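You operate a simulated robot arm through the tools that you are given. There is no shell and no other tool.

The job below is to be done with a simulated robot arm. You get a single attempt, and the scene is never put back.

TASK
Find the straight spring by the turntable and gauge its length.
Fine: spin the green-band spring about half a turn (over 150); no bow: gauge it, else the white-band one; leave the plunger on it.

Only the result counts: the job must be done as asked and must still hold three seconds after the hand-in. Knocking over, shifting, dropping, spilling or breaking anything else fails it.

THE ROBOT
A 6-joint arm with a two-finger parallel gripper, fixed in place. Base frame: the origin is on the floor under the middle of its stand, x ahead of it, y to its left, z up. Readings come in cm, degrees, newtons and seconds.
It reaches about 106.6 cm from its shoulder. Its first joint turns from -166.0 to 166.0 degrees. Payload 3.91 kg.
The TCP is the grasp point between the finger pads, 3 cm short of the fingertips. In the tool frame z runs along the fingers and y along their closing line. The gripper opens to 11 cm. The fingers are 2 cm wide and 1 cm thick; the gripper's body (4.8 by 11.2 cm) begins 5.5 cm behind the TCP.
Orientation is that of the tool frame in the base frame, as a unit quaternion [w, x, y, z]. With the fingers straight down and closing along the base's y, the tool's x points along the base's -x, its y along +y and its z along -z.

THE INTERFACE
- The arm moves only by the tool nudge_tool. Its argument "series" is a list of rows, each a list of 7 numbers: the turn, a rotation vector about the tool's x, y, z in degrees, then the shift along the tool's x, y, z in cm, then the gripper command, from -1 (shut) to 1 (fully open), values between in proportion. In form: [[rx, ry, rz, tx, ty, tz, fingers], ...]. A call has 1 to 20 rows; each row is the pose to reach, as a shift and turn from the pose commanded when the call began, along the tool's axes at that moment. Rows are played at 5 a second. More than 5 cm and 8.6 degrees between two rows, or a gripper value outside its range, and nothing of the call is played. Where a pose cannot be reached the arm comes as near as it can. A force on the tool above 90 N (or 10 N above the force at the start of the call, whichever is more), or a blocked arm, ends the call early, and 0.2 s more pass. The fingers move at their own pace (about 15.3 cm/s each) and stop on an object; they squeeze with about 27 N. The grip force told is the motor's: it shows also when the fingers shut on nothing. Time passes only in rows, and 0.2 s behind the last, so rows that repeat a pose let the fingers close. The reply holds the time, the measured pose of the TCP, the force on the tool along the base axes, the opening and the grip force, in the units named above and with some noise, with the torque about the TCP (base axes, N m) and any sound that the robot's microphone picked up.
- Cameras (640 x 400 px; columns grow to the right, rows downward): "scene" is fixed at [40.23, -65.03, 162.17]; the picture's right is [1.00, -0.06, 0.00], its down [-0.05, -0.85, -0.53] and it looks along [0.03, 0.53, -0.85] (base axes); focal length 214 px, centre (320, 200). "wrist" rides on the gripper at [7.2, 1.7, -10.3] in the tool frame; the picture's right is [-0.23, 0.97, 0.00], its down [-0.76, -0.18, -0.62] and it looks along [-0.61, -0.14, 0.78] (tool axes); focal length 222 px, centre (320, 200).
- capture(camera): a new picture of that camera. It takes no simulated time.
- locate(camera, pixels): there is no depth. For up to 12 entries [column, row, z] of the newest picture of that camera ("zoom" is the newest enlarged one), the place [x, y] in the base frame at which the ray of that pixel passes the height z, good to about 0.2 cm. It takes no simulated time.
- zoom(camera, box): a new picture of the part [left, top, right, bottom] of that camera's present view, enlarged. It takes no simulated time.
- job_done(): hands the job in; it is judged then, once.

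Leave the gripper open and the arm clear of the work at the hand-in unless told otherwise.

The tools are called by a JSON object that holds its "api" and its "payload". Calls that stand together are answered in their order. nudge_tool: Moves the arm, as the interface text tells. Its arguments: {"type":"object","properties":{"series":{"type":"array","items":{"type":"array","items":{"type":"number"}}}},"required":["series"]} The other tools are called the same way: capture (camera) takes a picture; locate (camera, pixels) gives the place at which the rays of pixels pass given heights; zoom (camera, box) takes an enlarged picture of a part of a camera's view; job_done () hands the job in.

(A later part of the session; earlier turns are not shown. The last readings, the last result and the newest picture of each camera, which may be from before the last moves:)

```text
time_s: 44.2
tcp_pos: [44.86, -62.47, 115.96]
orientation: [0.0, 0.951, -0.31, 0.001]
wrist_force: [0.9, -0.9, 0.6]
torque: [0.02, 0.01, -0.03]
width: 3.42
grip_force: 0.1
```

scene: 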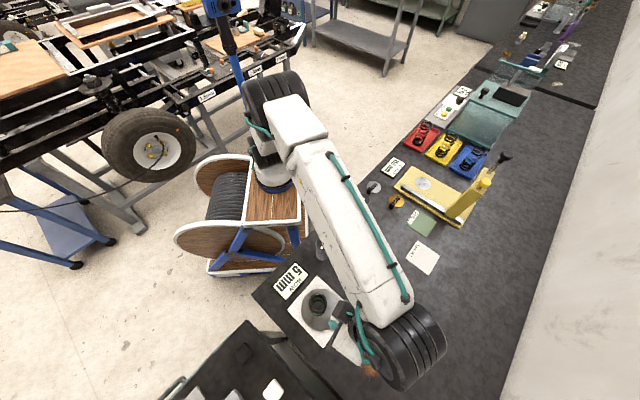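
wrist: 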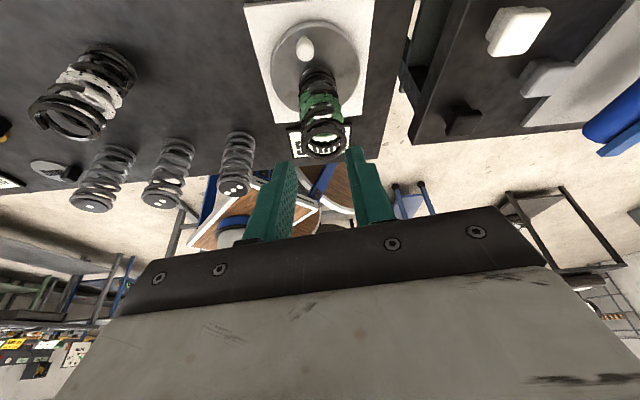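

Upright at azimuth -36°. Now I yaw anticlockwise in two calls back to the usual heading while moving toward a view pose of the white-band spring.

{"api": "nudge_tool", "payload": {"series": [[0, 0, -8.5, -0.9, -1.6, 0.67, 0.5], [0, 0, -17, -1.8, -3.2, 1.33, 0.5], [0, 0, -25.5, -2.7, -4.81, 2, 0.5], [0, 0, -34, -3.61, -6.41, 2.67, 0.5], [0, 0, -42.5, -4.51, -8.01, 3.33, 0.5], [0, 0, -51, -5.41, -9.62, 4, 0.5], [0, 0, -59.5, -6.31, -11.22, 4.67, 0.5], [0, 0, -68, -7.21, -12.82, 5.33, 0.5], [0, 0, -76.5, -8.12, -14.42, 6, 0.5], [0, 0, -85, -9.02, -16.03, 6.67, 0.5], [0, 0, -93.5, -9.92, -17.63, 7.33, 0.5], [0, 0, -102, -10.82, -19.23, 8, 0.5], [0, 0, -102, -10.82, -19.23, 8, 0.5]]}}

{"api": "nudge_tool", "payload": {"series": [[0, 0, -8.5, 0, 0, 0, 0.5], [0, 0, -17, 0, 0, 0, 0.5], [0, 0, -25.5, 0, 0, 0, 0.5], [0, 0, -34, 0, 0, 0, 0.5], [0, 0, -42.5, 0, 0, 0, 0.5], [0, 0, -51, 0, 0, 0, 0.5], [0, 0, -59.5, 0, 0, 0, 0.5], [0, 0, -68, 0, 0, 0, 0.5], [0, 0, -76.5, 0, 0, 0, 0.5], [0, 0, -85, 0, 0, 0, 0.5], [0, 0, -93.5, 0, 0, 0, 0.5], [0, 0, -102, 0, 0, 0, 0.5], [0, 0, -108, 0, 0, 0, 0.5], [0, 0, -114.1, 0, 0, 0, 0.5], [0, 0, -114.1, 0, 0, 0, 0.5]]}}

{"api": "capture", "payload": {"camera": "wrist"}}

{"api": "capture", "payload": {"camera": "scene"}}

```text
time_s: 47.0
tcp_pos: [47.74, -40.3, 108.26]
orientation: [0.0, 0.838, 0.545, 0.002]
wrist_force: [0.4, 0.1, 0.2]
torque: [0.01, 0.02, 0.01]
width: 8.25
grip_force: 0.1
```

```text
time_s: 50.2
tcp_pos: [47.86, -40.27, 108.06]
orientation: [0.001, -0.001, 1.0, 0.001]
wrist_force: [-0.4, 0.4, -0.5]
torque: [-0.04, 0.0, 0.02]
width: 8.21
grip_force: 0.1
```

```text
taken
```

wrist: 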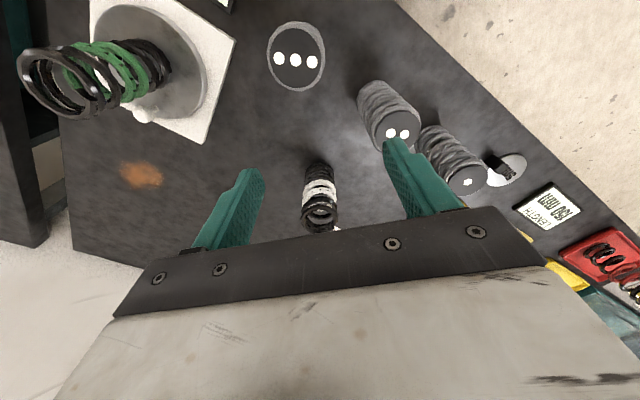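

```text
taken
```

scene: 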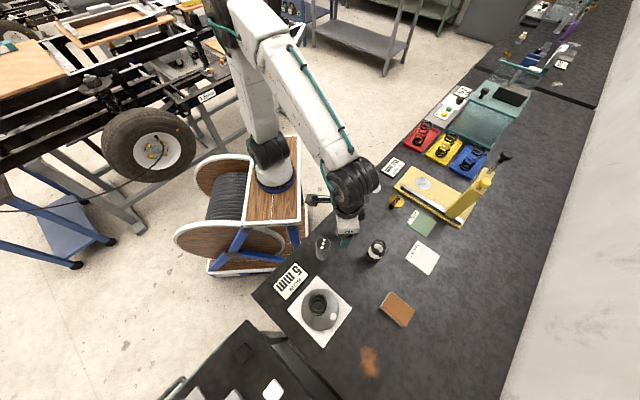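

The white-band spring is at wrist (320,195) and scene (376,250). I enlarge both to triangulate its base and top.

{"api": "zoom", "payload": {"camera": "scene", "box": [346, 225, 406, 275]}}

{"api": "locate", "payload": {"camera": "zoom", "pixels": [[320, 200, 95]]}}

{"api": "zoom", "payload": {"camera": "wrist", "box": [270, 145, 370, 245]}}

```text
8.00 times, centred on (376, 250) of scene
```

zoom: 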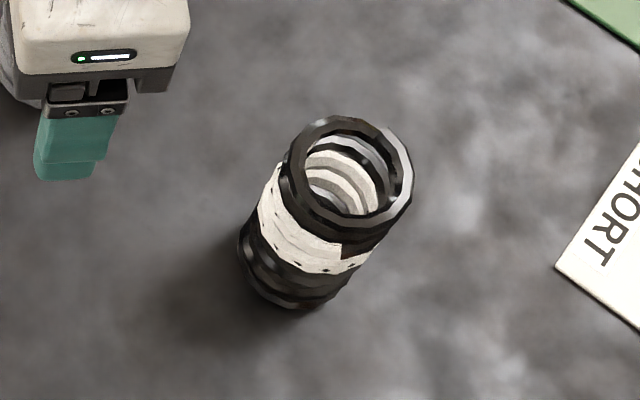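

```text
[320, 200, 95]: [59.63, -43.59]
```

```text
4.00 times, centred on (320, 195) of wrist
```

zoom: 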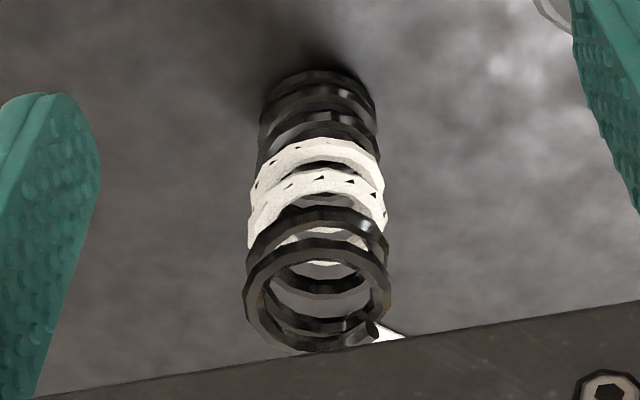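

{"api": "locate", "payload": {"camera": "zoom", "pixels": [[318, 297, 95], [318, 297, 97], [318, 297, 99], [318, 297, 101], [320, 112, 86], [320, 112, 87], [243, 297, 98], [392, 297, 98]]}}

{"api": "locate", "payload": {"camera": "scene", "pixels": [[379.4, 246.5, 95], [379.4, 246.5, 97], [379.4, 246.5, 99], [379.4, 246.5, 101], [373.1, 257.3, 86], [373.1, 257.3, 87], [322.4, 256.4, 86], [342.2, 235, 86], [359.9, 215.5, 86]]}}

```text
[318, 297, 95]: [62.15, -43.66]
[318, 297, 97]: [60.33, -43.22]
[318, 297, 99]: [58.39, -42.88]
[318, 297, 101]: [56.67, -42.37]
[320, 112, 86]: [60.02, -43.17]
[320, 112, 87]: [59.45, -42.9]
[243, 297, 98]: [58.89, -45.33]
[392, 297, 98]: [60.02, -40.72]
```

```text
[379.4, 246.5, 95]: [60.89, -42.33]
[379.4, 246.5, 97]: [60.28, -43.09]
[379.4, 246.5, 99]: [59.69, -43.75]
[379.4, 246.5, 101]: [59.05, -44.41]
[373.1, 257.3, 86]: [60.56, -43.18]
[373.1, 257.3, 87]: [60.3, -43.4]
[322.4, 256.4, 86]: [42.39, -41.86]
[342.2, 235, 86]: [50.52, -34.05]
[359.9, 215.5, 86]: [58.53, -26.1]
```

Spring: base (60.4, -43.2, 86), top z ≈ 97.1, so about 11 cm tall and 4.7 cm wide. I move over it to (60.35, -43.15, 105) with the gripper at 8.2 cm.

{"api": "nudge_tool", "payload": {"series": [[0, 0, 0, -3.14, -0.72, 0.5, 0.5], [0, 0, 0, -6.28, -1.44, 1.2, 0.5], [0, 0, 0, -9.41, -2.15, 2.2, 0.5], [0, 0, 0, -12.55, -2.87, 3.15, 0.5], [0, 0, 0, -12.55, -2.87, 3.15, 0.5], [0, 0, 0, -12.55, -2.87, 3.15, 0.5]]}}

{"api": "capture", "payload": {"camera": "wrist"}}

{"api": "zoom", "payload": {"camera": "scene", "box": [336, 215, 416, 275]}}

```text
time_s: 51.6
tcp_pos: [60.63, -43.32, 104.92]
orientation: [0.001, 0.001, 1.0, 0.0]
wrist_force: [0.6, -0.6, -0.3]
torque: [0.0, 0.0, 0.02]
width: 8.24
grip_force: 0.1
```

```text
taken
```

wrist: 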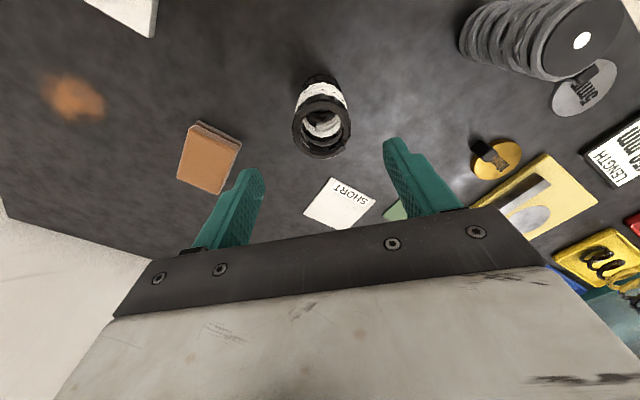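

```text
6.67 times, centred on (376, 245) of scene
```

zoom: 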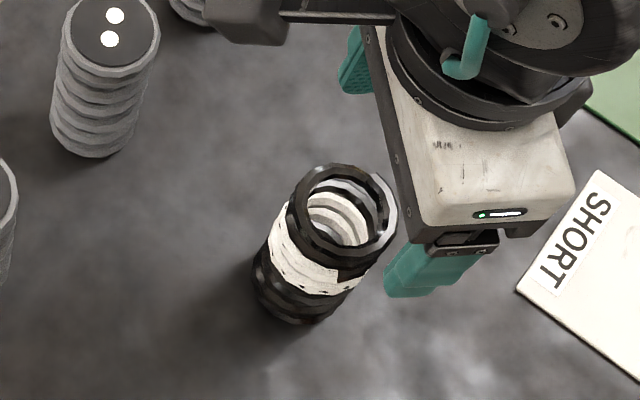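

I check the spring's top ring centre from here.

{"api": "zoom", "payload": {"camera": "wrist", "box": [270, 60, 370, 170]}}

```text
3.64 times, centred on (320, 115) of wrist
```

zoom: 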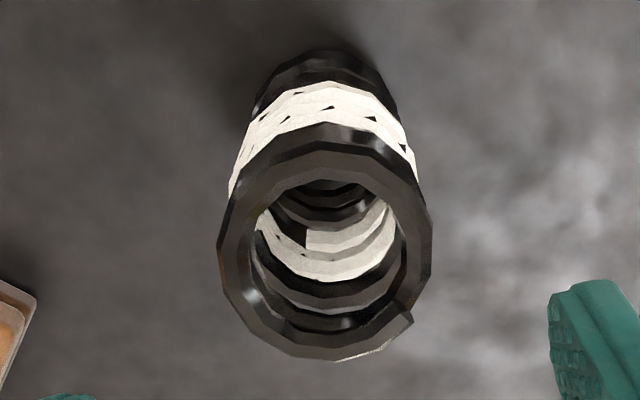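

{"api": "locate", "payload": {"camera": "zoom", "pixels": [[325, 240, 96], [325, 240, 97], [325, 240, 98], [217, 240, 97], [433, 240, 97], [325, 122, 97], [325, 360, 97]]}}

```text
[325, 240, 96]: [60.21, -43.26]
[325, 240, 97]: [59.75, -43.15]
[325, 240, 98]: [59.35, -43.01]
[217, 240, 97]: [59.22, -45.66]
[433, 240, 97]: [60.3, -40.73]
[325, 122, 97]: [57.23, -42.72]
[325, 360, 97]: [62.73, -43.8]
```

Spring centre ≈ (60.1, -43.15). I descend to z = 93 with small x/y corrections; fingers end straddling the spring's upper half with the body 1.4 cm above its top.

{"api": "nudge_tool", "payload": {"series": [[0, 0, 0, 0.45, 0.12, 1, 0.5], [0, 0, 0, 0.45, 0.12, 4, 0.5], [0, 0, 0, 0.45, 0.12, 7, 0.5], [0, 0, 0, 0.45, 0.12, 9.5, 0.5], [0, 0, 0, 0.45, 0.12, 11.2, 0.5], [0, 0, 0, 0.45, 0.12, 12, 0.5], [0, 0, 0, 0.45, 0.12, 12, 0.5]]}}

{"api": "capture", "payload": {"camera": "wrist"}}

{"api": "zoom", "payload": {"camera": "scene", "box": [336, 215, 416, 275]}}

```text
time_s: 53.2
tcp_pos: [59.96, -43.06, 92.88]
orientation: [0.001, -0.001, 1.0, 0.0]
wrist_force: [-0.4, -0.1, 0.0]
torque: [-0.01, -0.03, 0.0]
width: 8.25
grip_force: 0.0
```

```text
taken
```

wrist: 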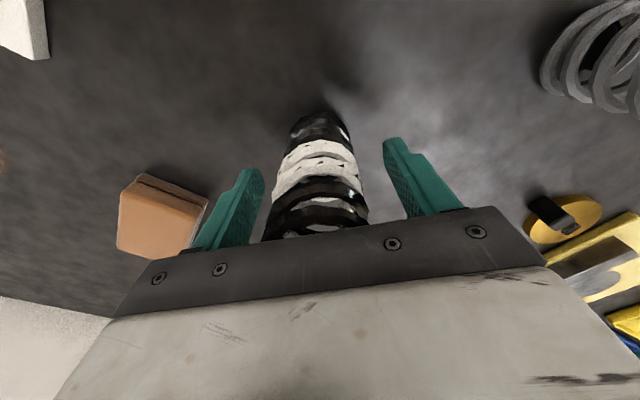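

```text
6.67 times, centred on (376, 245) of scene
```

zoom: 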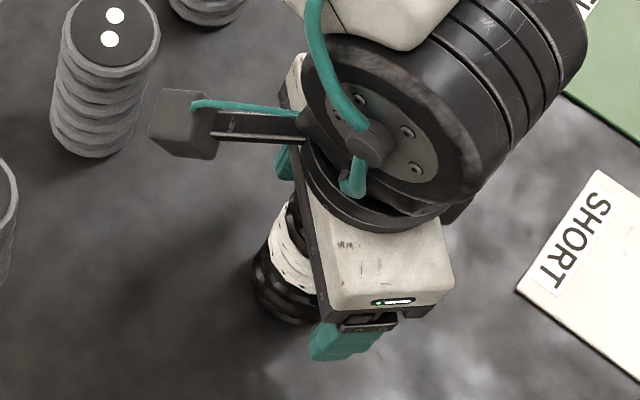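

The spring is centred between the fingers. I close in steps and then hold.

{"api": "nudge_tool", "payload": {"series": [[0, 0, 0, 0, 0, 0, 0.2], [0, 0, 0, 0, 0, 0, 0.0], [0, 0, 0, 0, 0, 0, -0.08], [0, 0, 0, 0, 0, 0, -0.14], [0, 0, 0, 0, 0, 0, -0.2], [0, 0, 0, 0, 0, 0, -0.3], [0, 0, 0, 0, 0, 0, -1], [0, 0, 0, 0, 0, 0, -1]]}}

{"api": "capture", "payload": {"camera": "wrist"}}

```text
time_s: 55.0
tcp_pos: [59.93, -43.05, 92.85]
orientation: [0.001, 0.0, 1.0, 0.0]
wrist_force: [-0.3, -1.6, -0.6]
torque: [-0.09, 0.0, -0.01]
width: 4.96
grip_force: 26.6
```

```text
taken
```

wrist: 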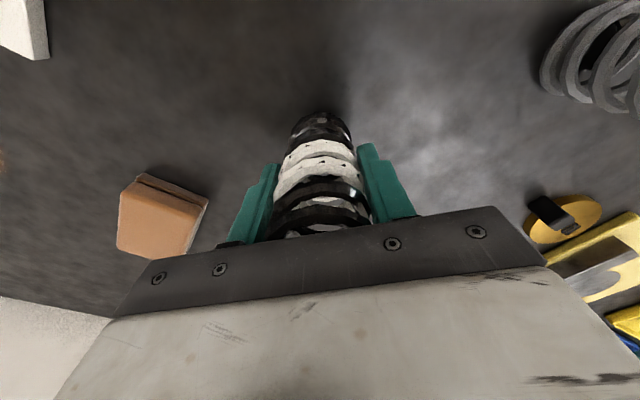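

Gripped at 4.96 cm width. I lift 15 cm straight up slowly and check.

{"api": "nudge_tool", "payload": {"series": [[0, 0, 0, 0, 0, -0.5, -1], [0, 0, 0, 0, 0, -1.5, -1], [0, 0, 0, 0, 0, -3.5, -1], [0, 0, 0, 0, 0, -6, -1], [0, 0, 0, 0, 0, -9, -1], [0, 0, 0, 0, 0, -12, -1], [0, 0, 0, 0, 0, -14.2, -1], [0, 0, 0, 0, 0, -15, -1], [0, 0, 0, 0, 0, -15, -1]]}}

{"api": "capture", "payload": {"camera": "wrist"}}

{"api": "capture", "payload": {"camera": "scene"}}

```text
time_s: 57.0
tcp_pos: [59.86, -43.08, 107.91]
orientation: [0.001, 0.0, 1.0, 0.0]
wrist_force: [-1.0, 0.0, -3.0]
torque: [0.02, 0.04, 0.0]
width: 4.98
grip_force: 27.0
```

```text
taken
```

wrist: 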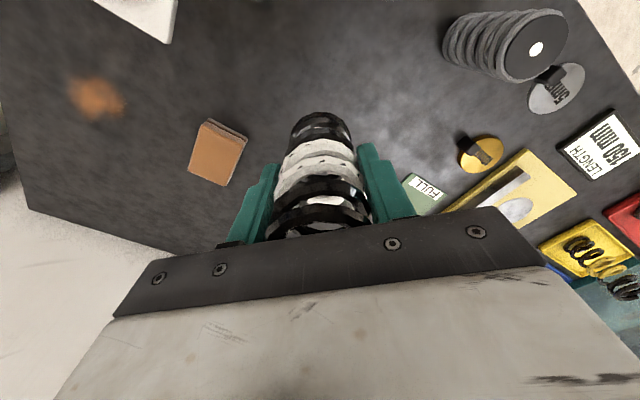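

```text
taken
```

scene: 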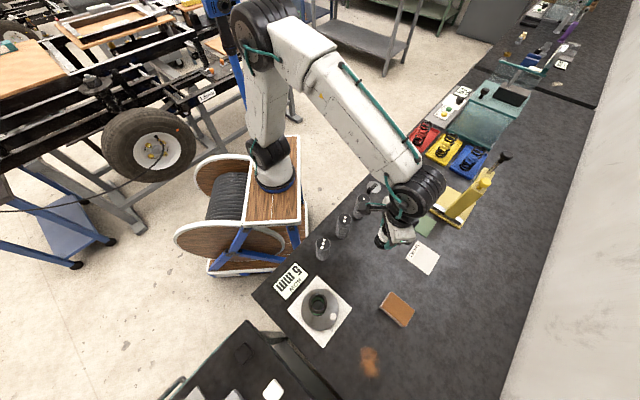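

The spring is held well. The metal spot is at wrist (518,208) now. I enlarge to locate the spot again from this camera.

{"api": "zoom", "payload": {"camera": "wrist", "box": [430, 130, 600, 240]}}

{"api": "zoom", "payload": {"camera": "scene", "box": [385, 150, 515, 240]}}

```text
3.64 times, centred on (515, 185) of wrist
```

zoom: 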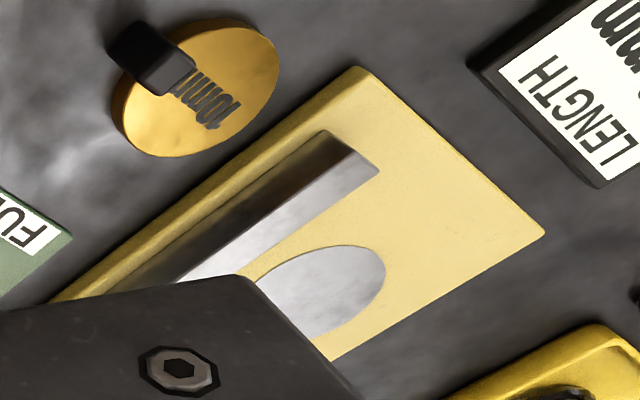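

```text
4.44 times, centred on (450, 195) of scene
```

zoom: 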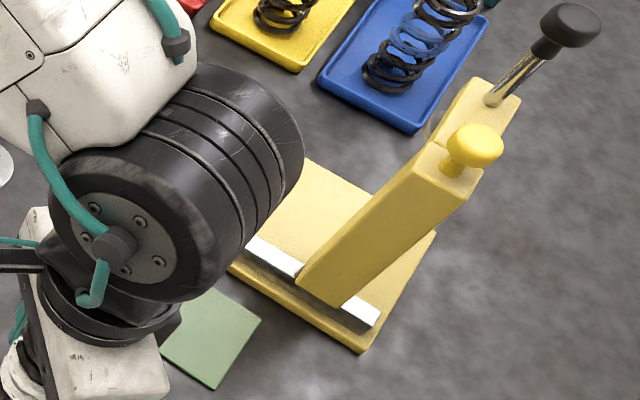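

Part of the spot is hidden, so I carry the spring to (76, -28, 112), well clear of the post, to view the spot beside the gripper.

{"api": "nudge_tool", "payload": {"series": [[0, 0, 0, -1, 1, -2, -1], [0, 0, 0, -3.5, 3.3, -3.5, -1], [0, 0, 0, -6.5, 6.1, -4, -1], [0, 0, 0, -9.5, 8.9, -4, -1], [0, 0, 0, -12.5, 11.7, -4, -1], [0, 0, 0, -15, 14, -4, -1], [0, 0, 0, -16.1, 15.1, -4, -1], [0, 0, 0, -16.1, 15.1, -4, -1]]}}

{"api": "capture", "payload": {"camera": "wrist"}}

{"api": "capture", "payload": {"camera": "scene"}}

```text
time_s: 58.8
tcp_pos: [75.8, -27.94, 111.79]
orientation: [0.0, -0.001, 1.0, 0.0]
wrist_force: [-0.5, -0.8, -2.5]
torque: [-0.06, 0.01, -0.01]
width: 4.99
grip_force: 26.6
```

```text
taken
```

wrist: 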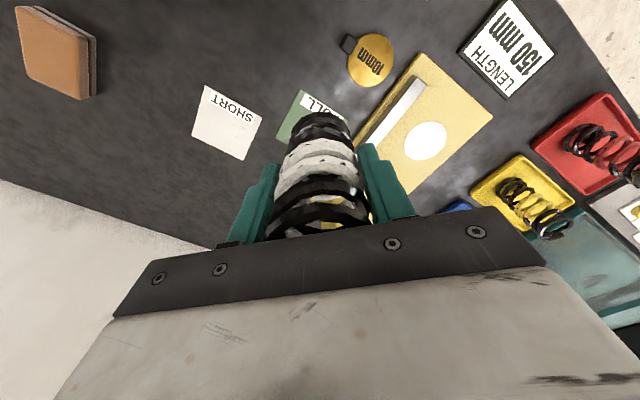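

```text
taken
```

scene: 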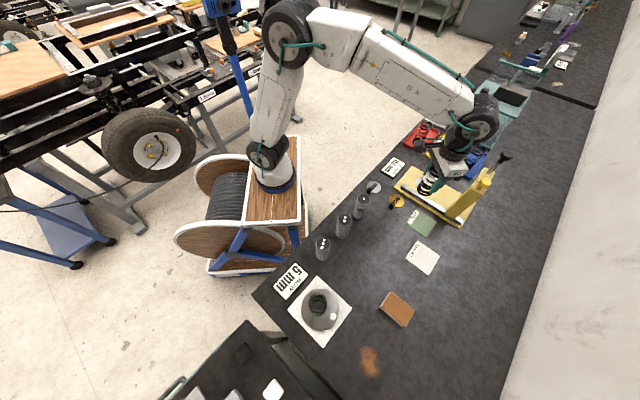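

The spot is clear now at wrist (426,140). I enlarge and locate it.

{"api": "zoom", "payload": {"camera": "wrist", "box": [350, 45, 510, 205]}}

```text
2.50 times, centred on (430, 125) of wrist
```

zoom: 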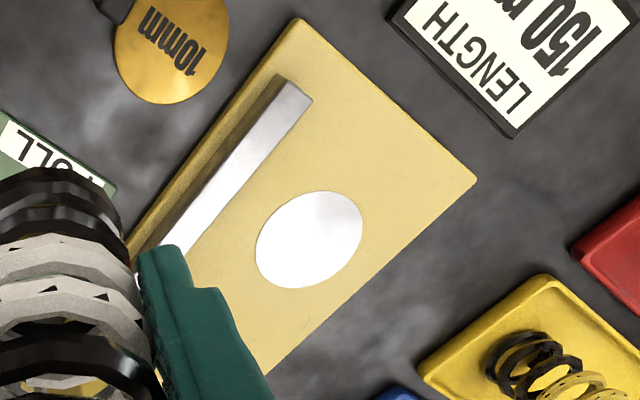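

{"api": "locate", "payload": {"camera": "zoom", "pixels": [[309, 240, 86], [309, 240, 87], [309, 240, 88], [256, 245, 87], [362, 235, 87], [315, 191, 87], [300, 289, 87], [298, 20, 87], [476, 180, 87], [312, 97, 89], [275, 78, 89]]}}

{"api": "locate", "payload": {"camera": "scene", "pixels": [[422.9, 183.85, 86], [422.9, 183.85, 87], [422.9, 183.85, 88], [411.8, 167.1, 87], [393.7, 188.7, 87], [459.8, 229.6, 87], [475.9, 203.4, 87]]}}

```text
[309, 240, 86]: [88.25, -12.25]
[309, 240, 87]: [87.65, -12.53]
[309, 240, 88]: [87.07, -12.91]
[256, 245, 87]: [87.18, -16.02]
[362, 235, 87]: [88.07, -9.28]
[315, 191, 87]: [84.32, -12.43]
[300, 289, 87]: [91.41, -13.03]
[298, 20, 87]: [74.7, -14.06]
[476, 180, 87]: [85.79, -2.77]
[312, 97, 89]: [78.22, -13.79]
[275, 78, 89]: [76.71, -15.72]
```

```text
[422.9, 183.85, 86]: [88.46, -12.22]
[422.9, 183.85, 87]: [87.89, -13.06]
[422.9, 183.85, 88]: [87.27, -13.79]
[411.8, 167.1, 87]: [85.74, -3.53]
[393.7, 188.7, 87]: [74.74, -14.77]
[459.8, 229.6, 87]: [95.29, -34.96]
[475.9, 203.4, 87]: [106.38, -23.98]
```

Gauge axes are at 45°; the spot centre is about (88.05, -12.5) with radius ~3.3, and the plunger lines up 15.6 cm farther along the rail. I carry the spring over the spot: TCP (87.8, -12.5) at z 112.

{"api": "nudge_tool", "payload": {"series": [[0, 0, 0, -1.5, 2, 0, -1], [0, 0, 0, -4, 5.1, 0, -1], [0, 0, 0, -6.8, 8.7, 0, -1], [0, 0, 0, -9.4, 12.1, 0, -1], [0, 0, 0, -11.2, 14.5, 0, -1], [0, 0, 0, -12, 15.4, 0, -1], [0, 0, 0, -12, 15.4, 0, -1], [0, 0, 0, -12, 15.4, 0, -1]]}}

{"api": "capture", "payload": {"camera": "wrist"}}

{"api": "zoom", "payload": {"camera": "scene", "box": [385, 140, 515, 240]}}

```text
time_s: 60.6
tcp_pos: [87.67, -12.5, 111.85]
orientation: [0.001, 0.0, 1.0, 0.001]
wrist_force: [-0.6, 0.6, -2.4]
torque: [0.0, 0.02, 0.05]
width: 4.95
grip_force: 27.3
```

```text
taken
```

wrist: 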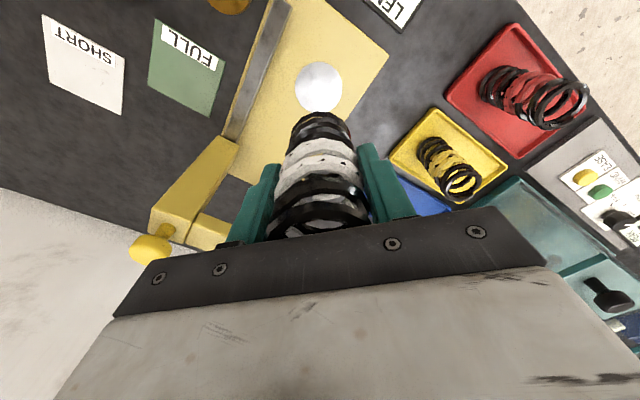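

```text
4.00 times, centred on (450, 190) of scene
```

zoom: 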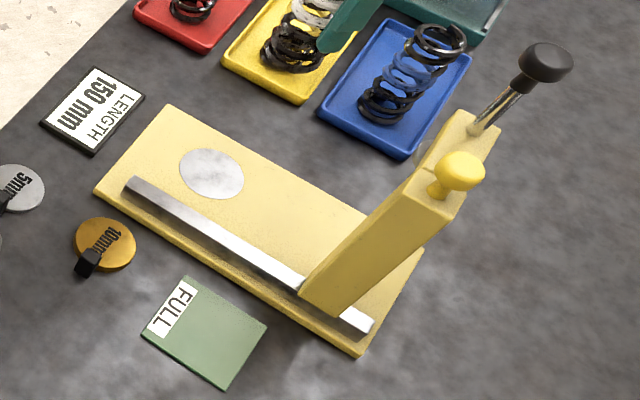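

Reach is fine. The spot is right ahead at wrist (318,88). I check its centre from here.

{"api": "zoom", "payload": {"camera": "wrist", "box": [230, 20, 410, 240]}}

{"api": "locate", "payload": {"camera": "zoom", "pixels": [[316, 122, 85.5], [316, 122, 86.5], [316, 122, 87.5]]}}

```text
1.82 times, centred on (320, 130) of wrist
```

zoom: 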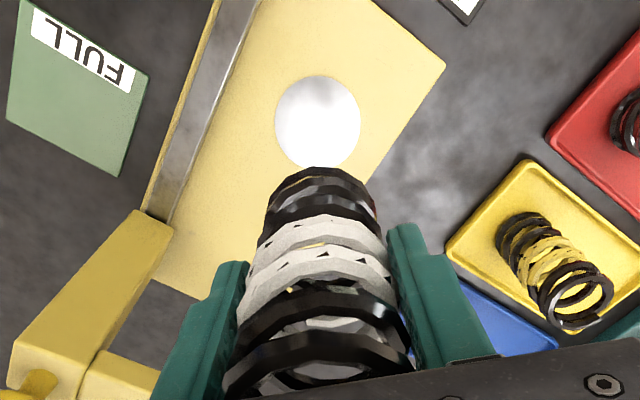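

```text
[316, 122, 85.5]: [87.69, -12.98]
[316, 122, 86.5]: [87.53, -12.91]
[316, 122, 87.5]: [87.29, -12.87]
```

{"api": "locate", "payload": {"camera": "zoom", "pixels": [[321, 208, 105], [266, 212, 105], [377, 208, 105], [318, 122, 86.5], [275, 122, 86.5], [361, 122, 86.5], [318, 75, 86.5], [318, 169, 86.5]]}}

```text
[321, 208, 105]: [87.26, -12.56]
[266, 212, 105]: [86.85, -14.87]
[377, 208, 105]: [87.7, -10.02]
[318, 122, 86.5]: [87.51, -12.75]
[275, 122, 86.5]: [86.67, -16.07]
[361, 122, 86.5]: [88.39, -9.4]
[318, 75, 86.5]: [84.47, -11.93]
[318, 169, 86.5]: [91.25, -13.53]
```

Spring bottom axis is at y ≈ -12.45, spot centre (87.75, -12.75), so I shift y by -0.25 and descend to TCP z ≈ 95.3, spring bottom still ~1.5 cm above the spot.

{"api": "nudge_tool", "payload": {"series": [[0, 0, 0, 0, -0.1, 1, -1], [0, 0, 0, 0, -0.25, 4, -1], [0, 0, 0, 0, -0.25, 7.5, -1], [0, 0, 0, 0, -0.25, 11, -1], [0, 0, 0, 0, -0.25, 14, -1], [0, 0, 0, 0, -0.25, 15.8, -1], [0, 0, 0, 0, -0.25, 16.5, -1], [0, 0, 0, 0, -0.25, 16.5, -1], [0, 0, 0, 0, -0.25, 16.5, -1]]}}

{"api": "capture", "payload": {"camera": "wrist"}}

{"api": "zoom", "payload": {"camera": "scene", "box": [385, 140, 515, 240]}}

```text
time_s: 62.6
tcp_pos: [87.93, -12.74, 95.31]
orientation: [0.001, 0.0, 1.0, 0.0]
wrist_force: [0.7, -0.3, -1.8]
torque: [-0.01, -0.02, -0.01]
width: 4.95
grip_force: 27.3
```

```text
taken
```

wrist: 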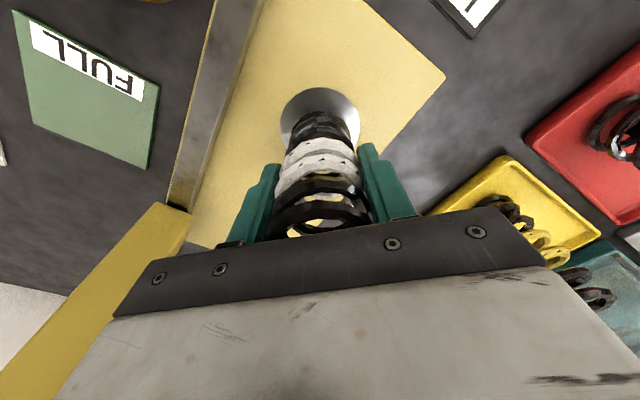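

```text
4.00 times, centred on (450, 190) of scene
```

zoom: 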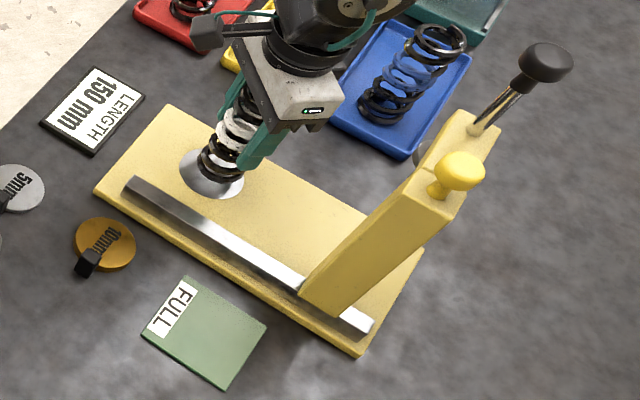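

Well aligned over the spot. I lower slowly by 0.9 cm and read the force.

{"api": "nudge_tool", "payload": {"series": [[0, 0, 0, 0, 0, 0.2, -1], [0, 0, 0, 0, 0, 0.45, -1], [0, 0, 0, 0, 0, 0.7, -1], [0, 0, 0, 0, 0, 0.9, -1], [0, 0, 0, 0, 0, 0.9, -1]]}}

{"api": "zoom", "payload": {"camera": "wrist", "box": [240, 60, 400, 240]}}

```text
time_s: 63.8
tcp_pos: [87.95, -12.7, 94.53]
orientation: [0.002, 0.0, 1.0, 0.0]
wrist_force: [-0.9, -0.1, -2.5]
torque: [0.02, -0.01, 0.01]
width: 4.96
grip_force: 27.4
```

```text
2.22 times, centred on (320, 150) of wrist
```

zoom: 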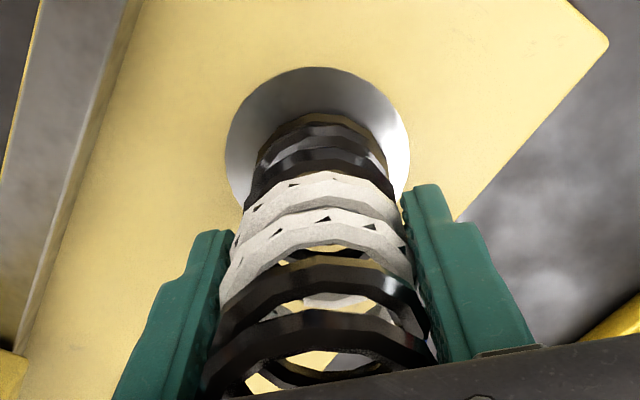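

No contact yet (about -2.5 N, the spring's weight). I lower another 0.5 cm in tiny rows.

{"api": "nudge_tool", "payload": {"series": [[0, 0, 0, 0, 0, 0.1, -1], [0, 0, 0, 0, 0, 0.2, -1], [0, 0, 0, 0, 0, 0.3, -1], [0, 0, 0, 0, 0, 0.4, -1], [0, 0, 0, 0, 0, 0.5, -1], [0, 0, 0, 0, 0, 0.5, -1]]}}

```text
time_s: 65.2
tcp_pos: [87.98, -12.75, 94.1]
orientation: [0.002, 0.0, 1.0, 0.0]
wrist_force: [3.0, 3.9, 18.4]
torque: [0.32, -0.18, 0.0]
width: 4.98
grip_force: 26.8
```

Contact: +18 N. I back up 0.15 cm to relieve the load.

{"api": "nudge_tool", "payload": {"series": [[0, 0, 0, 0, 0, -0.1, -1], [0, 0, 0, 0, 0, -0.15, -1], [0, 0, 0, 0, 0, -0.15, -1]]}}

{"api": "zoom", "payload": {"camera": "wrist", "box": [240, 60, 400, 240]}}

{"api": "zoom", "payload": {"camera": "scene", "box": [400, 150, 480, 210]}}

```text
time_s: 66.0
tcp_pos: [87.96, -12.74, 94.13]
orientation: [0.0, 0.001, 1.0, 0.0]
wrist_force: [-0.2, -0.6, -0.3]
torque: [-0.08, 0.0, -0.01]
width: 4.97
grip_force: 27.0
```

```text
2.22 times, centred on (320, 150) of wrist
```

zoom: 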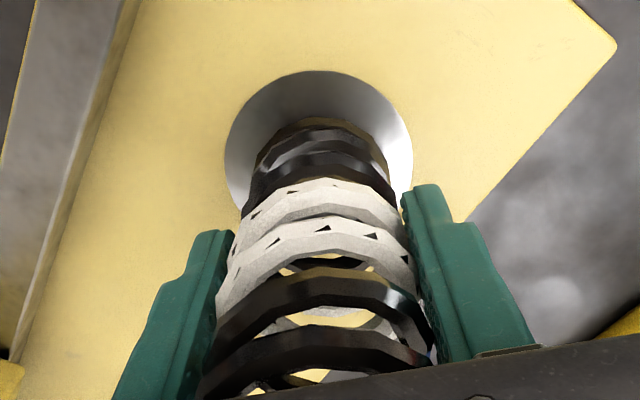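

```text
6.67 times, centred on (440, 180) of scene
```

zoom: 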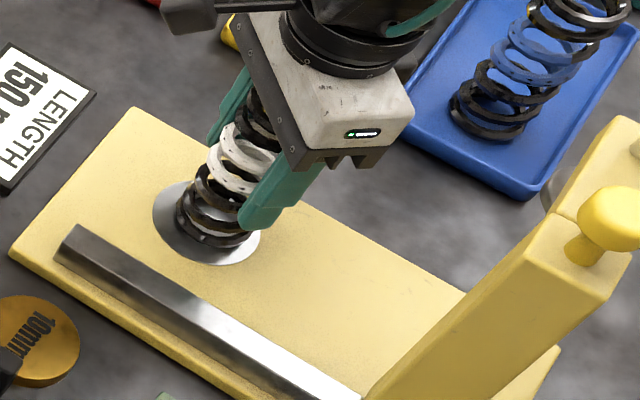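

Load is relieved (-0.3 N); the spring sits inside the spot's circle. I open gently to 7 cm and check it stands.

{"api": "nudge_tool", "payload": {"series": [[0, 0, 0, 0, 0, 0, -0.07], [0, 0, 0, 0, 0, 0, -0.03], [0, 0, 0, 0, 0, 0, 0.03], [0, 0, 0, 0, 0, 0, 0.1], [0, 0, 0, 0, 0, 0, 0.2], [0, 0, 0, 0, 0, 0, 0.3], [0, 0, 0, 0, 0, 0, 0.3]]}}

{"api": "zoom", "payload": {"camera": "wrist", "box": [240, 60, 400, 240]}}

{"api": "zoom", "payload": {"camera": "scene", "box": [400, 150, 480, 210]}}

```text
time_s: 67.6
tcp_pos: [87.94, -12.68, 94.11]
orientation: [0.0, 0.0, 1.0, 0.0]
wrist_force: [-0.2, -0.2, 0.1]
torque: [0.0, -0.03, 0.0]
width: 7.16
grip_force: 0.1
```

```text
2.22 times, centred on (320, 150) of wrist
```

zoom: 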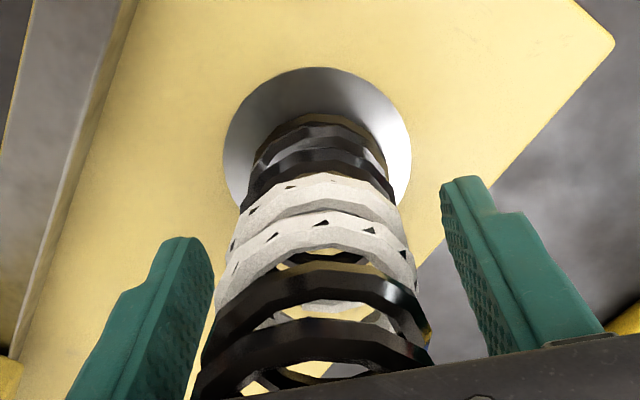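

```text
6.67 times, centred on (440, 180) of scene
```

zoom: 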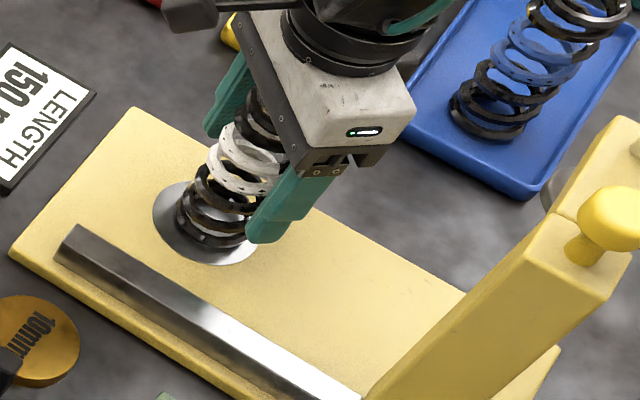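

The spring stands free. I rise straight up 19 cm.

{"api": "nudge_tool", "payload": {"series": [[0, 0, 0, 0, 0, -0.5, 0.3], [0, 0, 0, 0, 0, -2, 0.3], [0, 0, 0, 0, 0, -5, 0.3], [0, 0, 0, 0, 0, -9, 0.3], [0, 0, 0, 0, 0, -13, 0.3], [0, 0, 0, 0, 0, -17, 0.3], [0, 0, 0, 0, 0, -19, 0.3], [0, 0, 0, 0, 0, -19, 0.3]]}}

{"api": "capture", "payload": {"camera": "wrist"}}

{"api": "zoom", "payload": {"camera": "scene", "box": [385, 140, 515, 240]}}

```text
time_s: 69.4
tcp_pos: [87.78, -12.75, 113.32]
orientation: [0.001, 0.0, 1.0, -0.001]
wrist_force: [0.0, -0.2, -0.3]
torque: [0.0, 0.02, 0.02]
width: 7.15
grip_force: 0.0
```

```text
taken
```

wrist: 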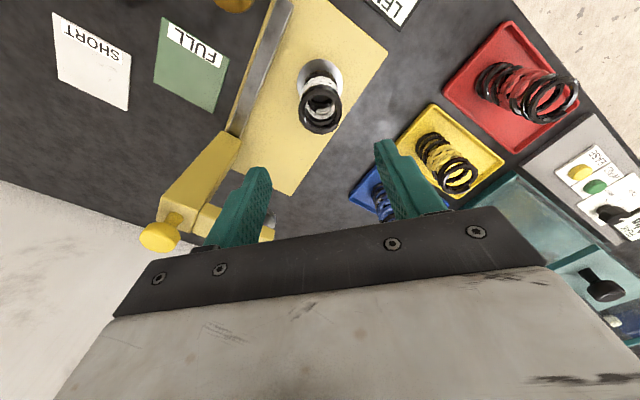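

```text
4.00 times, centred on (450, 190) of scene
```

zoom: 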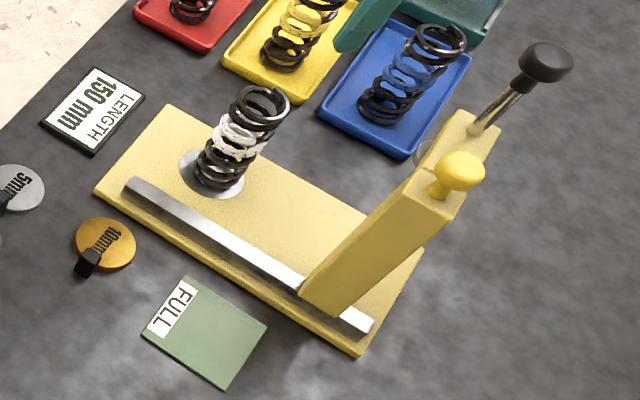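

The white-band spring stands on the spot. Next the carriage: I rise to z 121, yaw the tool -45° about its z (closing line along the rail, camera away from the plunger) and move above the yellow knob (92.7, -29.3).

{"api": "nudge_tool", "payload": {"series": [[0, 0, -6, 0, 0, -3.5, 0.3], [0, 0, -12, 0, 0, -7.7, 0.3], [0, 0, -20, -1.2, -4.1, -7.7, 0.3], [0, 0, -28, -2.4, -8.2, -7.7, 0.3], [0, 0, -36, -3.6, -12.3, -7.7, 0.3], [0, 0, -44, -4.7, -16, -7.7, 0.3], [0, 0, -45, -4.9, -16.6, -7.7, 0.3], [0, 0, -45, -4.9, -16.6, -7.7, 0.3]]}}

{"api": "capture", "payload": {"camera": "wrist"}}

{"api": "capture", "payload": {"camera": "scene"}}

```text
time_s: 71.2
tcp_pos: [92.86, -29.1, 120.75]
orientation: [0.002, -0.383, 0.924, -0.001]
wrist_force: [-0.9, -0.4, 0.2]
torque: [0.03, 0.02, -0.01]
width: 7.15
grip_force: 0.0
```

```text
taken
```

wrist: 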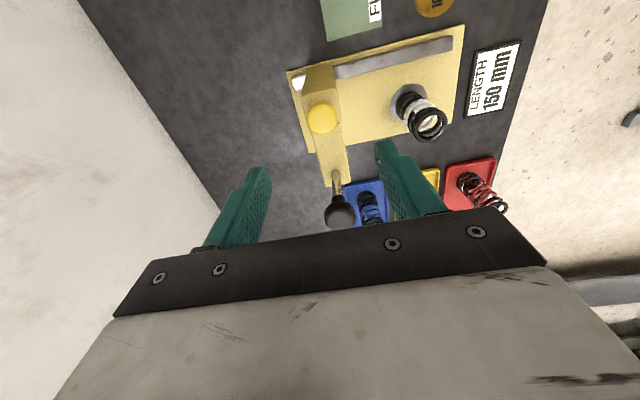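

```text
taken
```

scene: 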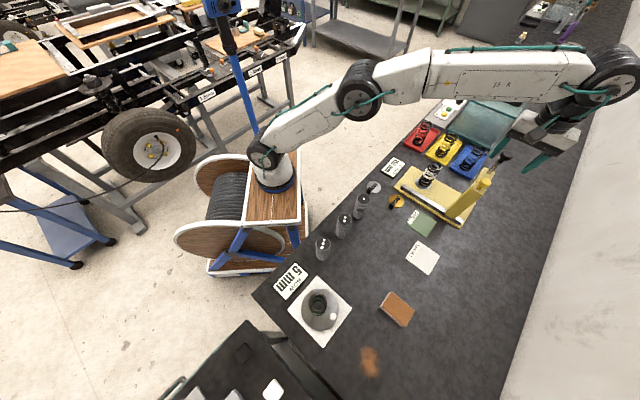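

Reached. From above, the yellow knob is at (322,118), the black one at (341,210). I enlarge to locate.

{"api": "zoom", "payload": {"camera": "wrist", "box": [280, 40, 460, 235]}}

```text
2.05 times, centred on (370, 138) of wrist
```

zoom: 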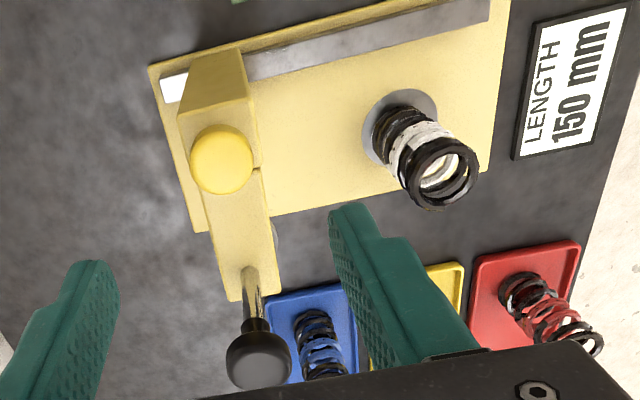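

{"api": "locate", "payload": {"camera": "zoom", "pixels": [[221, 160, 108], [221, 160, 109], [221, 160, 110], [190, 160, 109.5], [253, 160, 109.5], [258, 360, 112], [258, 360, 114], [258, 360, 116], [249, 272, 107], [440, 172, 98]]}}

{"api": "locate", "payload": {"camera": "scene", "pixels": [[484.7, 183.3, 108], [484.7, 183.3, 109], [484.7, 183.3, 110], [506.6, 155.9, 112], [506.6, 155.9, 114], [506.6, 155.9, 116]]}}

```text
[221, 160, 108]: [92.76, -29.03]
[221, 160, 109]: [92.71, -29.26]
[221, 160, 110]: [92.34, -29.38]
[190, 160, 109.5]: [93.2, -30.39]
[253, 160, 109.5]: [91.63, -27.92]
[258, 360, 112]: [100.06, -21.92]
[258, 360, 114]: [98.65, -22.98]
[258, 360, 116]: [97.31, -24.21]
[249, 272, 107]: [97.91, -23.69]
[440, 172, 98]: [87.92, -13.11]
```

```text
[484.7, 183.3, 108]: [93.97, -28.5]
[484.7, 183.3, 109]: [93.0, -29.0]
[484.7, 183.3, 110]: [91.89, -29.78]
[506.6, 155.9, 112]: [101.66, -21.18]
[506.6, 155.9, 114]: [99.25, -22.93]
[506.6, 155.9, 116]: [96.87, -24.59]
```

Yellow knob: (92.6, -29.25, 109.3), 2.9 cm wide; plunger axis ≈ (97.85, -23.8). I descend around the yellow knob to TCP z ≈ 111 (tips at 108, above the post top).

{"api": "nudge_tool", "payload": {"series": [[0, 0, 0, 0.29, 0.08, 2.5, 0.3], [0, 0, 0, 0.29, 0.08, 5.5, 0.3], [0, 0, 0, 0.29, 0.08, 8, 0.3], [0, 0, 0, 0.29, 0.08, 9.3, 0.3], [0, 0, 0, 0.29, 0.08, 9.75, 0.3], [0, 0, 0, 0.29, 0.08, 9.75, 0.3]]}}

{"api": "capture", "payload": {"camera": "wrist"}}

{"api": "zoom", "payload": {"camera": "scene", "box": [430, 130, 530, 220]}}

```text
time_s: 72.6
tcp_pos: [92.51, -29.41, 110.93]
orientation: [0.001, -0.383, 0.924, -0.001]
wrist_force: [0.1, 0.1, -0.7]
torque: [0.0, -0.03, -0.01]
width: 7.17
grip_force: 0.0
```

```text
taken
```

wrist: 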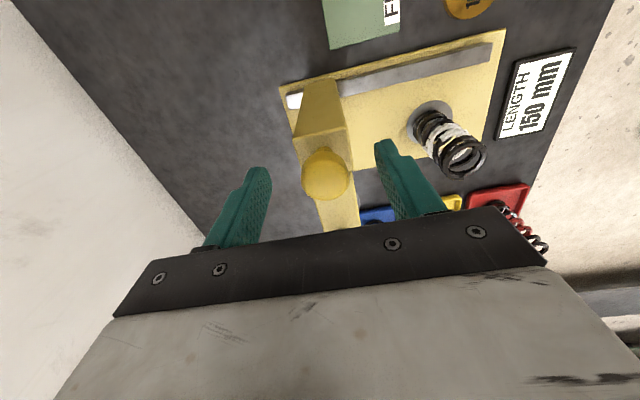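

```text
4.44 times, centred on (480, 175) of scene
```

zoom: 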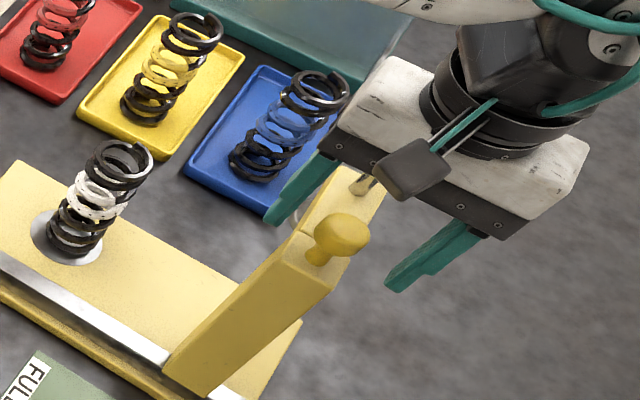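

The fingers straddle the yellow knob. I close on it gently.

{"api": "nudge_tool", "payload": {"series": [[0, 0, 0, 0, 0, 0, 0.0], [0, 0, 0, 0, 0, 0, -0.25], [0, 0, 0, 0, 0, 0, -0.4], [0, 0, 0, 0, 0, 0, -0.5], [0, 0, 0, 0, 0, 0, -1], [0, 0, 0, 0, 0, 0, -1]]}}

{"api": "capture", "payload": {"camera": "wrist"}}

```text
time_s: 74.0
tcp_pos: [92.4, -29.34, 111.06]
orientation: [0.0, -0.383, 0.924, 0.001]
wrist_force: [-33.1, 18.7, -8.1]
torque: [0.22, 0.57, 0.17]
width: 2.93
grip_force: 45.2
```

```text
taken
```

wrist: 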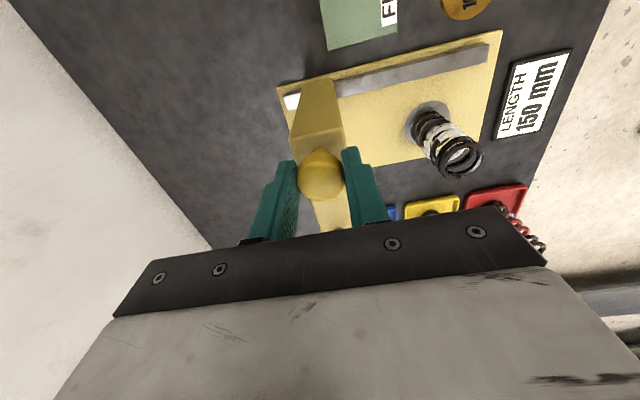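

Gripped at 2.93 cm, with a 37 N side force because the knob sits slightly nearer than the TCP (carriage against its far stop). I drag gently toward the spot (tool +y) by 1 cm and read.

{"api": "nudge_tool", "payload": {"series": [[0, 0, 0, 0, 0.1, 0, -1], [0, 0, 0, 0, 0.25, 0, -1], [0, 0, 0, 0, 0.5, 0, -1], [0, 0, 0, 0, 0.75, 0, -1], [0, 0, 0, 0, 1, 0, -1], [0, 0, 0, 0, 1, 0, -1]]}}

{"api": "zoom", "payload": {"camera": "wrist", "box": [280, 20, 520, 240]}}

```text
time_s: 75.4
tcp_pos: [92.08, -28.85, 111.03]
orientation: [0.0, -0.383, 0.924, -0.001]
wrist_force: [1.1, -0.1, -29.7]
torque: [0.36, -0.42, -0.03]
width: 2.94
grip_force: 45.4
```

```text
1.82 times, centred on (400, 130) of wrist
```

zoom: 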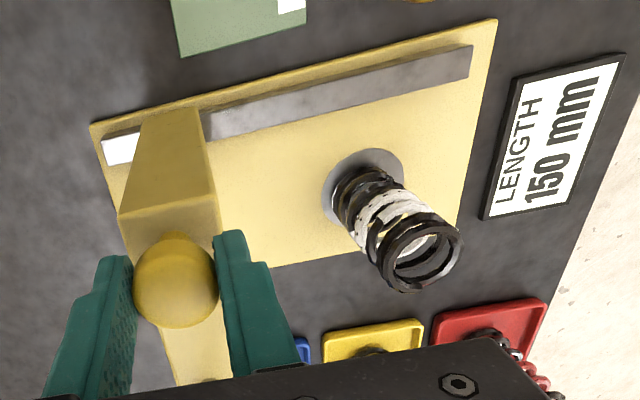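

Horizontal force is now ~0 and the carriage followed, but there is a -30 N vertical pull from the tight squeeze. I open to a loose straddle (3.4 cm) and check.

{"api": "nudge_tool", "payload": {"series": [[0, 0, 0, 0, 0, 0, -0.38], [0, 0, 0, 0, 0, 0, -0.38]]}}

{"api": "zoom", "payload": {"camera": "wrist", "box": [280, 20, 520, 240]}}

```text
time_s: 76.0
tcp_pos: [91.93, -28.79, 111.32]
orientation: [0.001, -0.382, 0.924, 0.0]
wrist_force: [0.1, 0.3, -0.4]
torque: [-0.01, 0.04, 0.01]
width: 3.38
grip_force: 0.0
```

```text
1.82 times, centred on (400, 130) of wrist
```

zoom: 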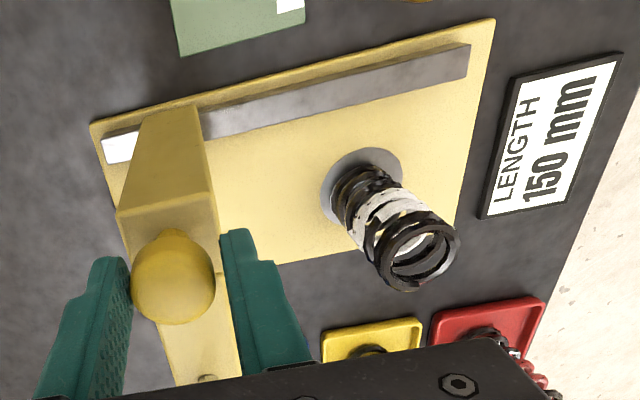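

Free of load now. I lower 0.3 cm and drag the carriage along the rail (tool +y) by 12.5 cm with the loose straddle.

{"api": "nudge_tool", "payload": {"series": [[0, 0, 0, 0, 0, 0.3, -0.38], [0, 0, 0, 0, 0.2, 0.3, -0.38], [0, 0, 0, 0, 0.5, 0.3, -0.38], [0, 0, 0, 0, 1, 0.3, -0.38], [0, 0, 0, 0, 1.7, 0.3, -0.38], [0, 0, 0, 0, 2.5, 0.3, -0.38], [0, 0, 0, 0, 3.4, 0.3, -0.38], [0, 0, 0, 0, 4.3, 0.3, -0.38], [0, 0, 0, 0, 5.2, 0.3, -0.38], [0, 0, 0, 0, 6.1, 0.3, -0.38], [0, 0, 0, 0, 7, 0.3, -0.38], [0, 0, 0, 0, 7.9, 0.3, -0.38], [0, 0, 0, 0, 8.8, 0.3, -0.38], [0, 0, 0, 0, 9.7, 0.3, -0.38], [0, 0, 0, 0, 10.6, 0.3, -0.38], [0, 0, 0, 0, 11.3, 0.3, -0.38], [0, 0, 0, 0, 11.9, 0.3, -0.38], [0, 0, 0, 0, 12.3, 0.3, -0.38], [0, 0, 0, 0, 12.5, 0.3, -0.38], [0, 0, 0, 0, 12.5, 0.3, -0.38]]}}

{"api": "capture", "payload": {"camera": "wrist"}}

{"api": "zoom", "payload": {"camera": "scene", "box": [385, 130, 515, 240]}}

```text
time_s: 80.2
tcp_pos: [82.93, -20.12, 110.98]
orientation: [0.001, -0.383, 0.924, 0.0]
wrist_force: [0.3, -0.7, -0.2]
torque: [0.0, 0.0, 0.01]
width: 3.45
grip_force: 0.4
```

```text
taken
```

wrist: 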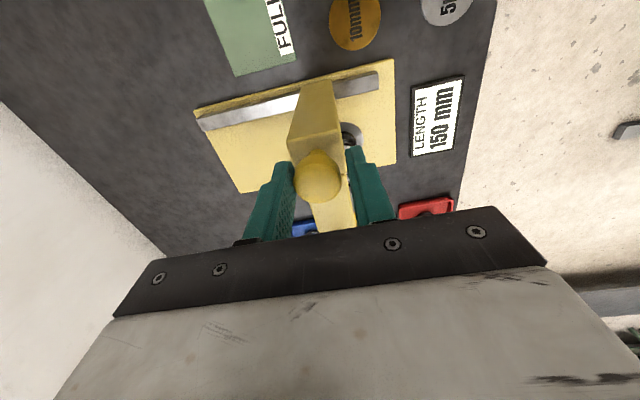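

```text
3.64 times, centred on (450, 185) of scene
```

zoom: 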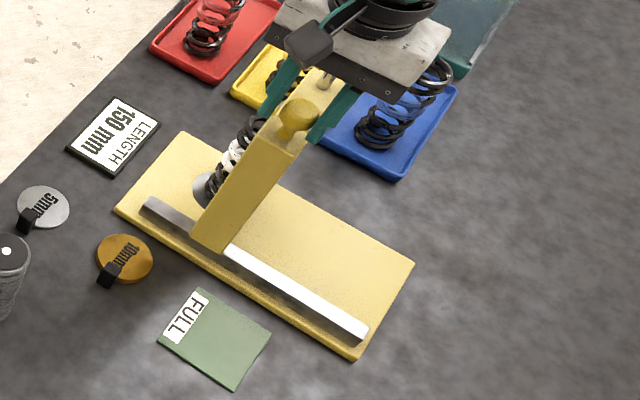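

The carriage followed. By my numbers the plunger needs about 1.8 cm more; I drag 1.6 cm and then lift away to look.

{"api": "nudge_tool", "payload": {"series": [[0, 0, 0, 0, 0.2, 0, -0.38], [0, 0, 0, 0, 0.5, 0, -0.38], [0, 0, 0, 0, 0.9, 0, -0.38], [0, 0, 0, 0, 1.3, 0, -0.38], [0, 0, 0, 0, 1.6, 0, -0.38], [0, 0, 0, 0, 1.6, 0, -0.38], [0, 0, 0, 0, 1.5, 0, -0.25], [0, 0, 0, 0, 1.5, 0, -0.25]]}}

{"api": "nudge_tool", "payload": {"series": [[0, 0, 0, 0, 0, -0.5, -0.25], [0, 0, 0, 0, 0, -2, -0.25], [0, 0, 0, 0, 0, -5, -0.25], [0, 0, 0, 0, 0, -9, -0.25], [0, 0, 0, 0, 0, -11, -0.25], [0, 0, 0, 0, 0, -11, -0.25]]}}

{"api": "capture", "payload": {"camera": "wrist"}}

{"api": "zoom", "payload": {"camera": "scene", "box": [385, 130, 515, 240]}}

```text
time_s: 82.0
tcp_pos: [81.91, -19.07, 110.84]
orientation: [0.001, -0.382, 0.924, 0.0]
wrist_force: [-0.7, -0.5, 0.1]
torque: [0.0, -0.03, -0.01]
width: 4.14
grip_force: 0.1
```

```text
time_s: 83.4
tcp_pos: [82.07, -19.01, 121.69]
orientation: [0.001, -0.382, 0.924, 0.0]
wrist_force: [-0.8, 1.0, 0.4]
torque: [-0.02, -0.01, -0.02]
width: 4.12
grip_force: 0.0
```

```text
taken
```

wrist: 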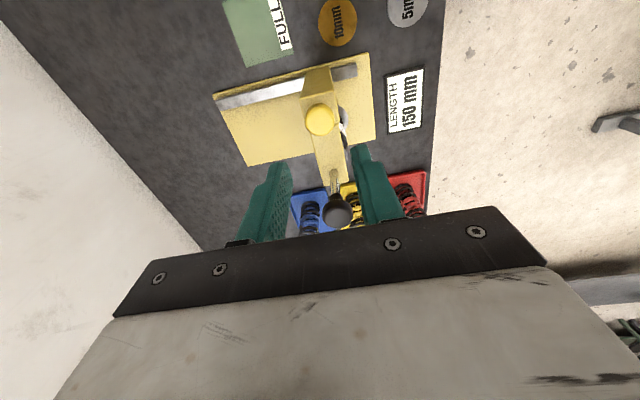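

```text
3.64 times, centred on (450, 185) of scene
```

zoom: 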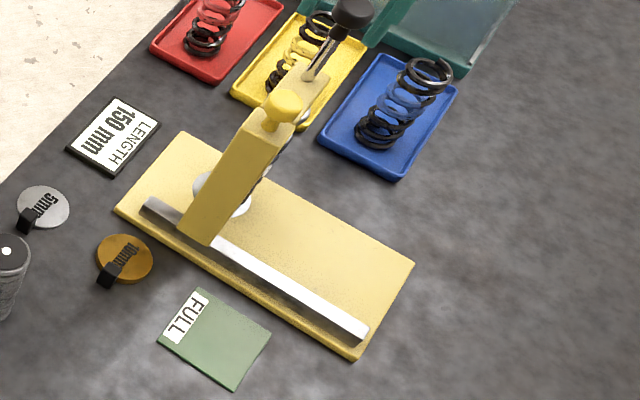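

The carriage is now by the spot. I measure the knobs from here.

{"api": "zoom", "payload": {"camera": "wrist", "box": [270, 60, 400, 235]}}

```text
2.29 times, centred on (335, 148) of wrist
```

zoom: 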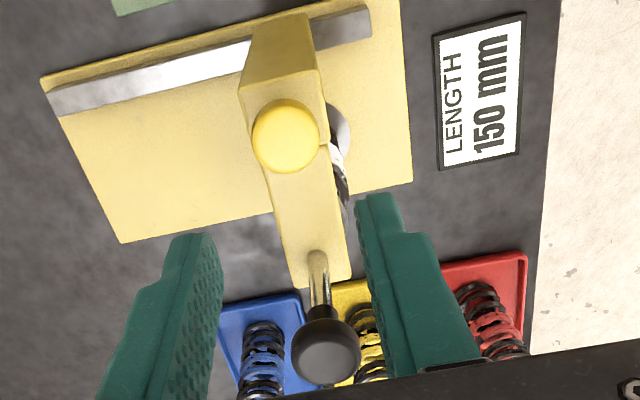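

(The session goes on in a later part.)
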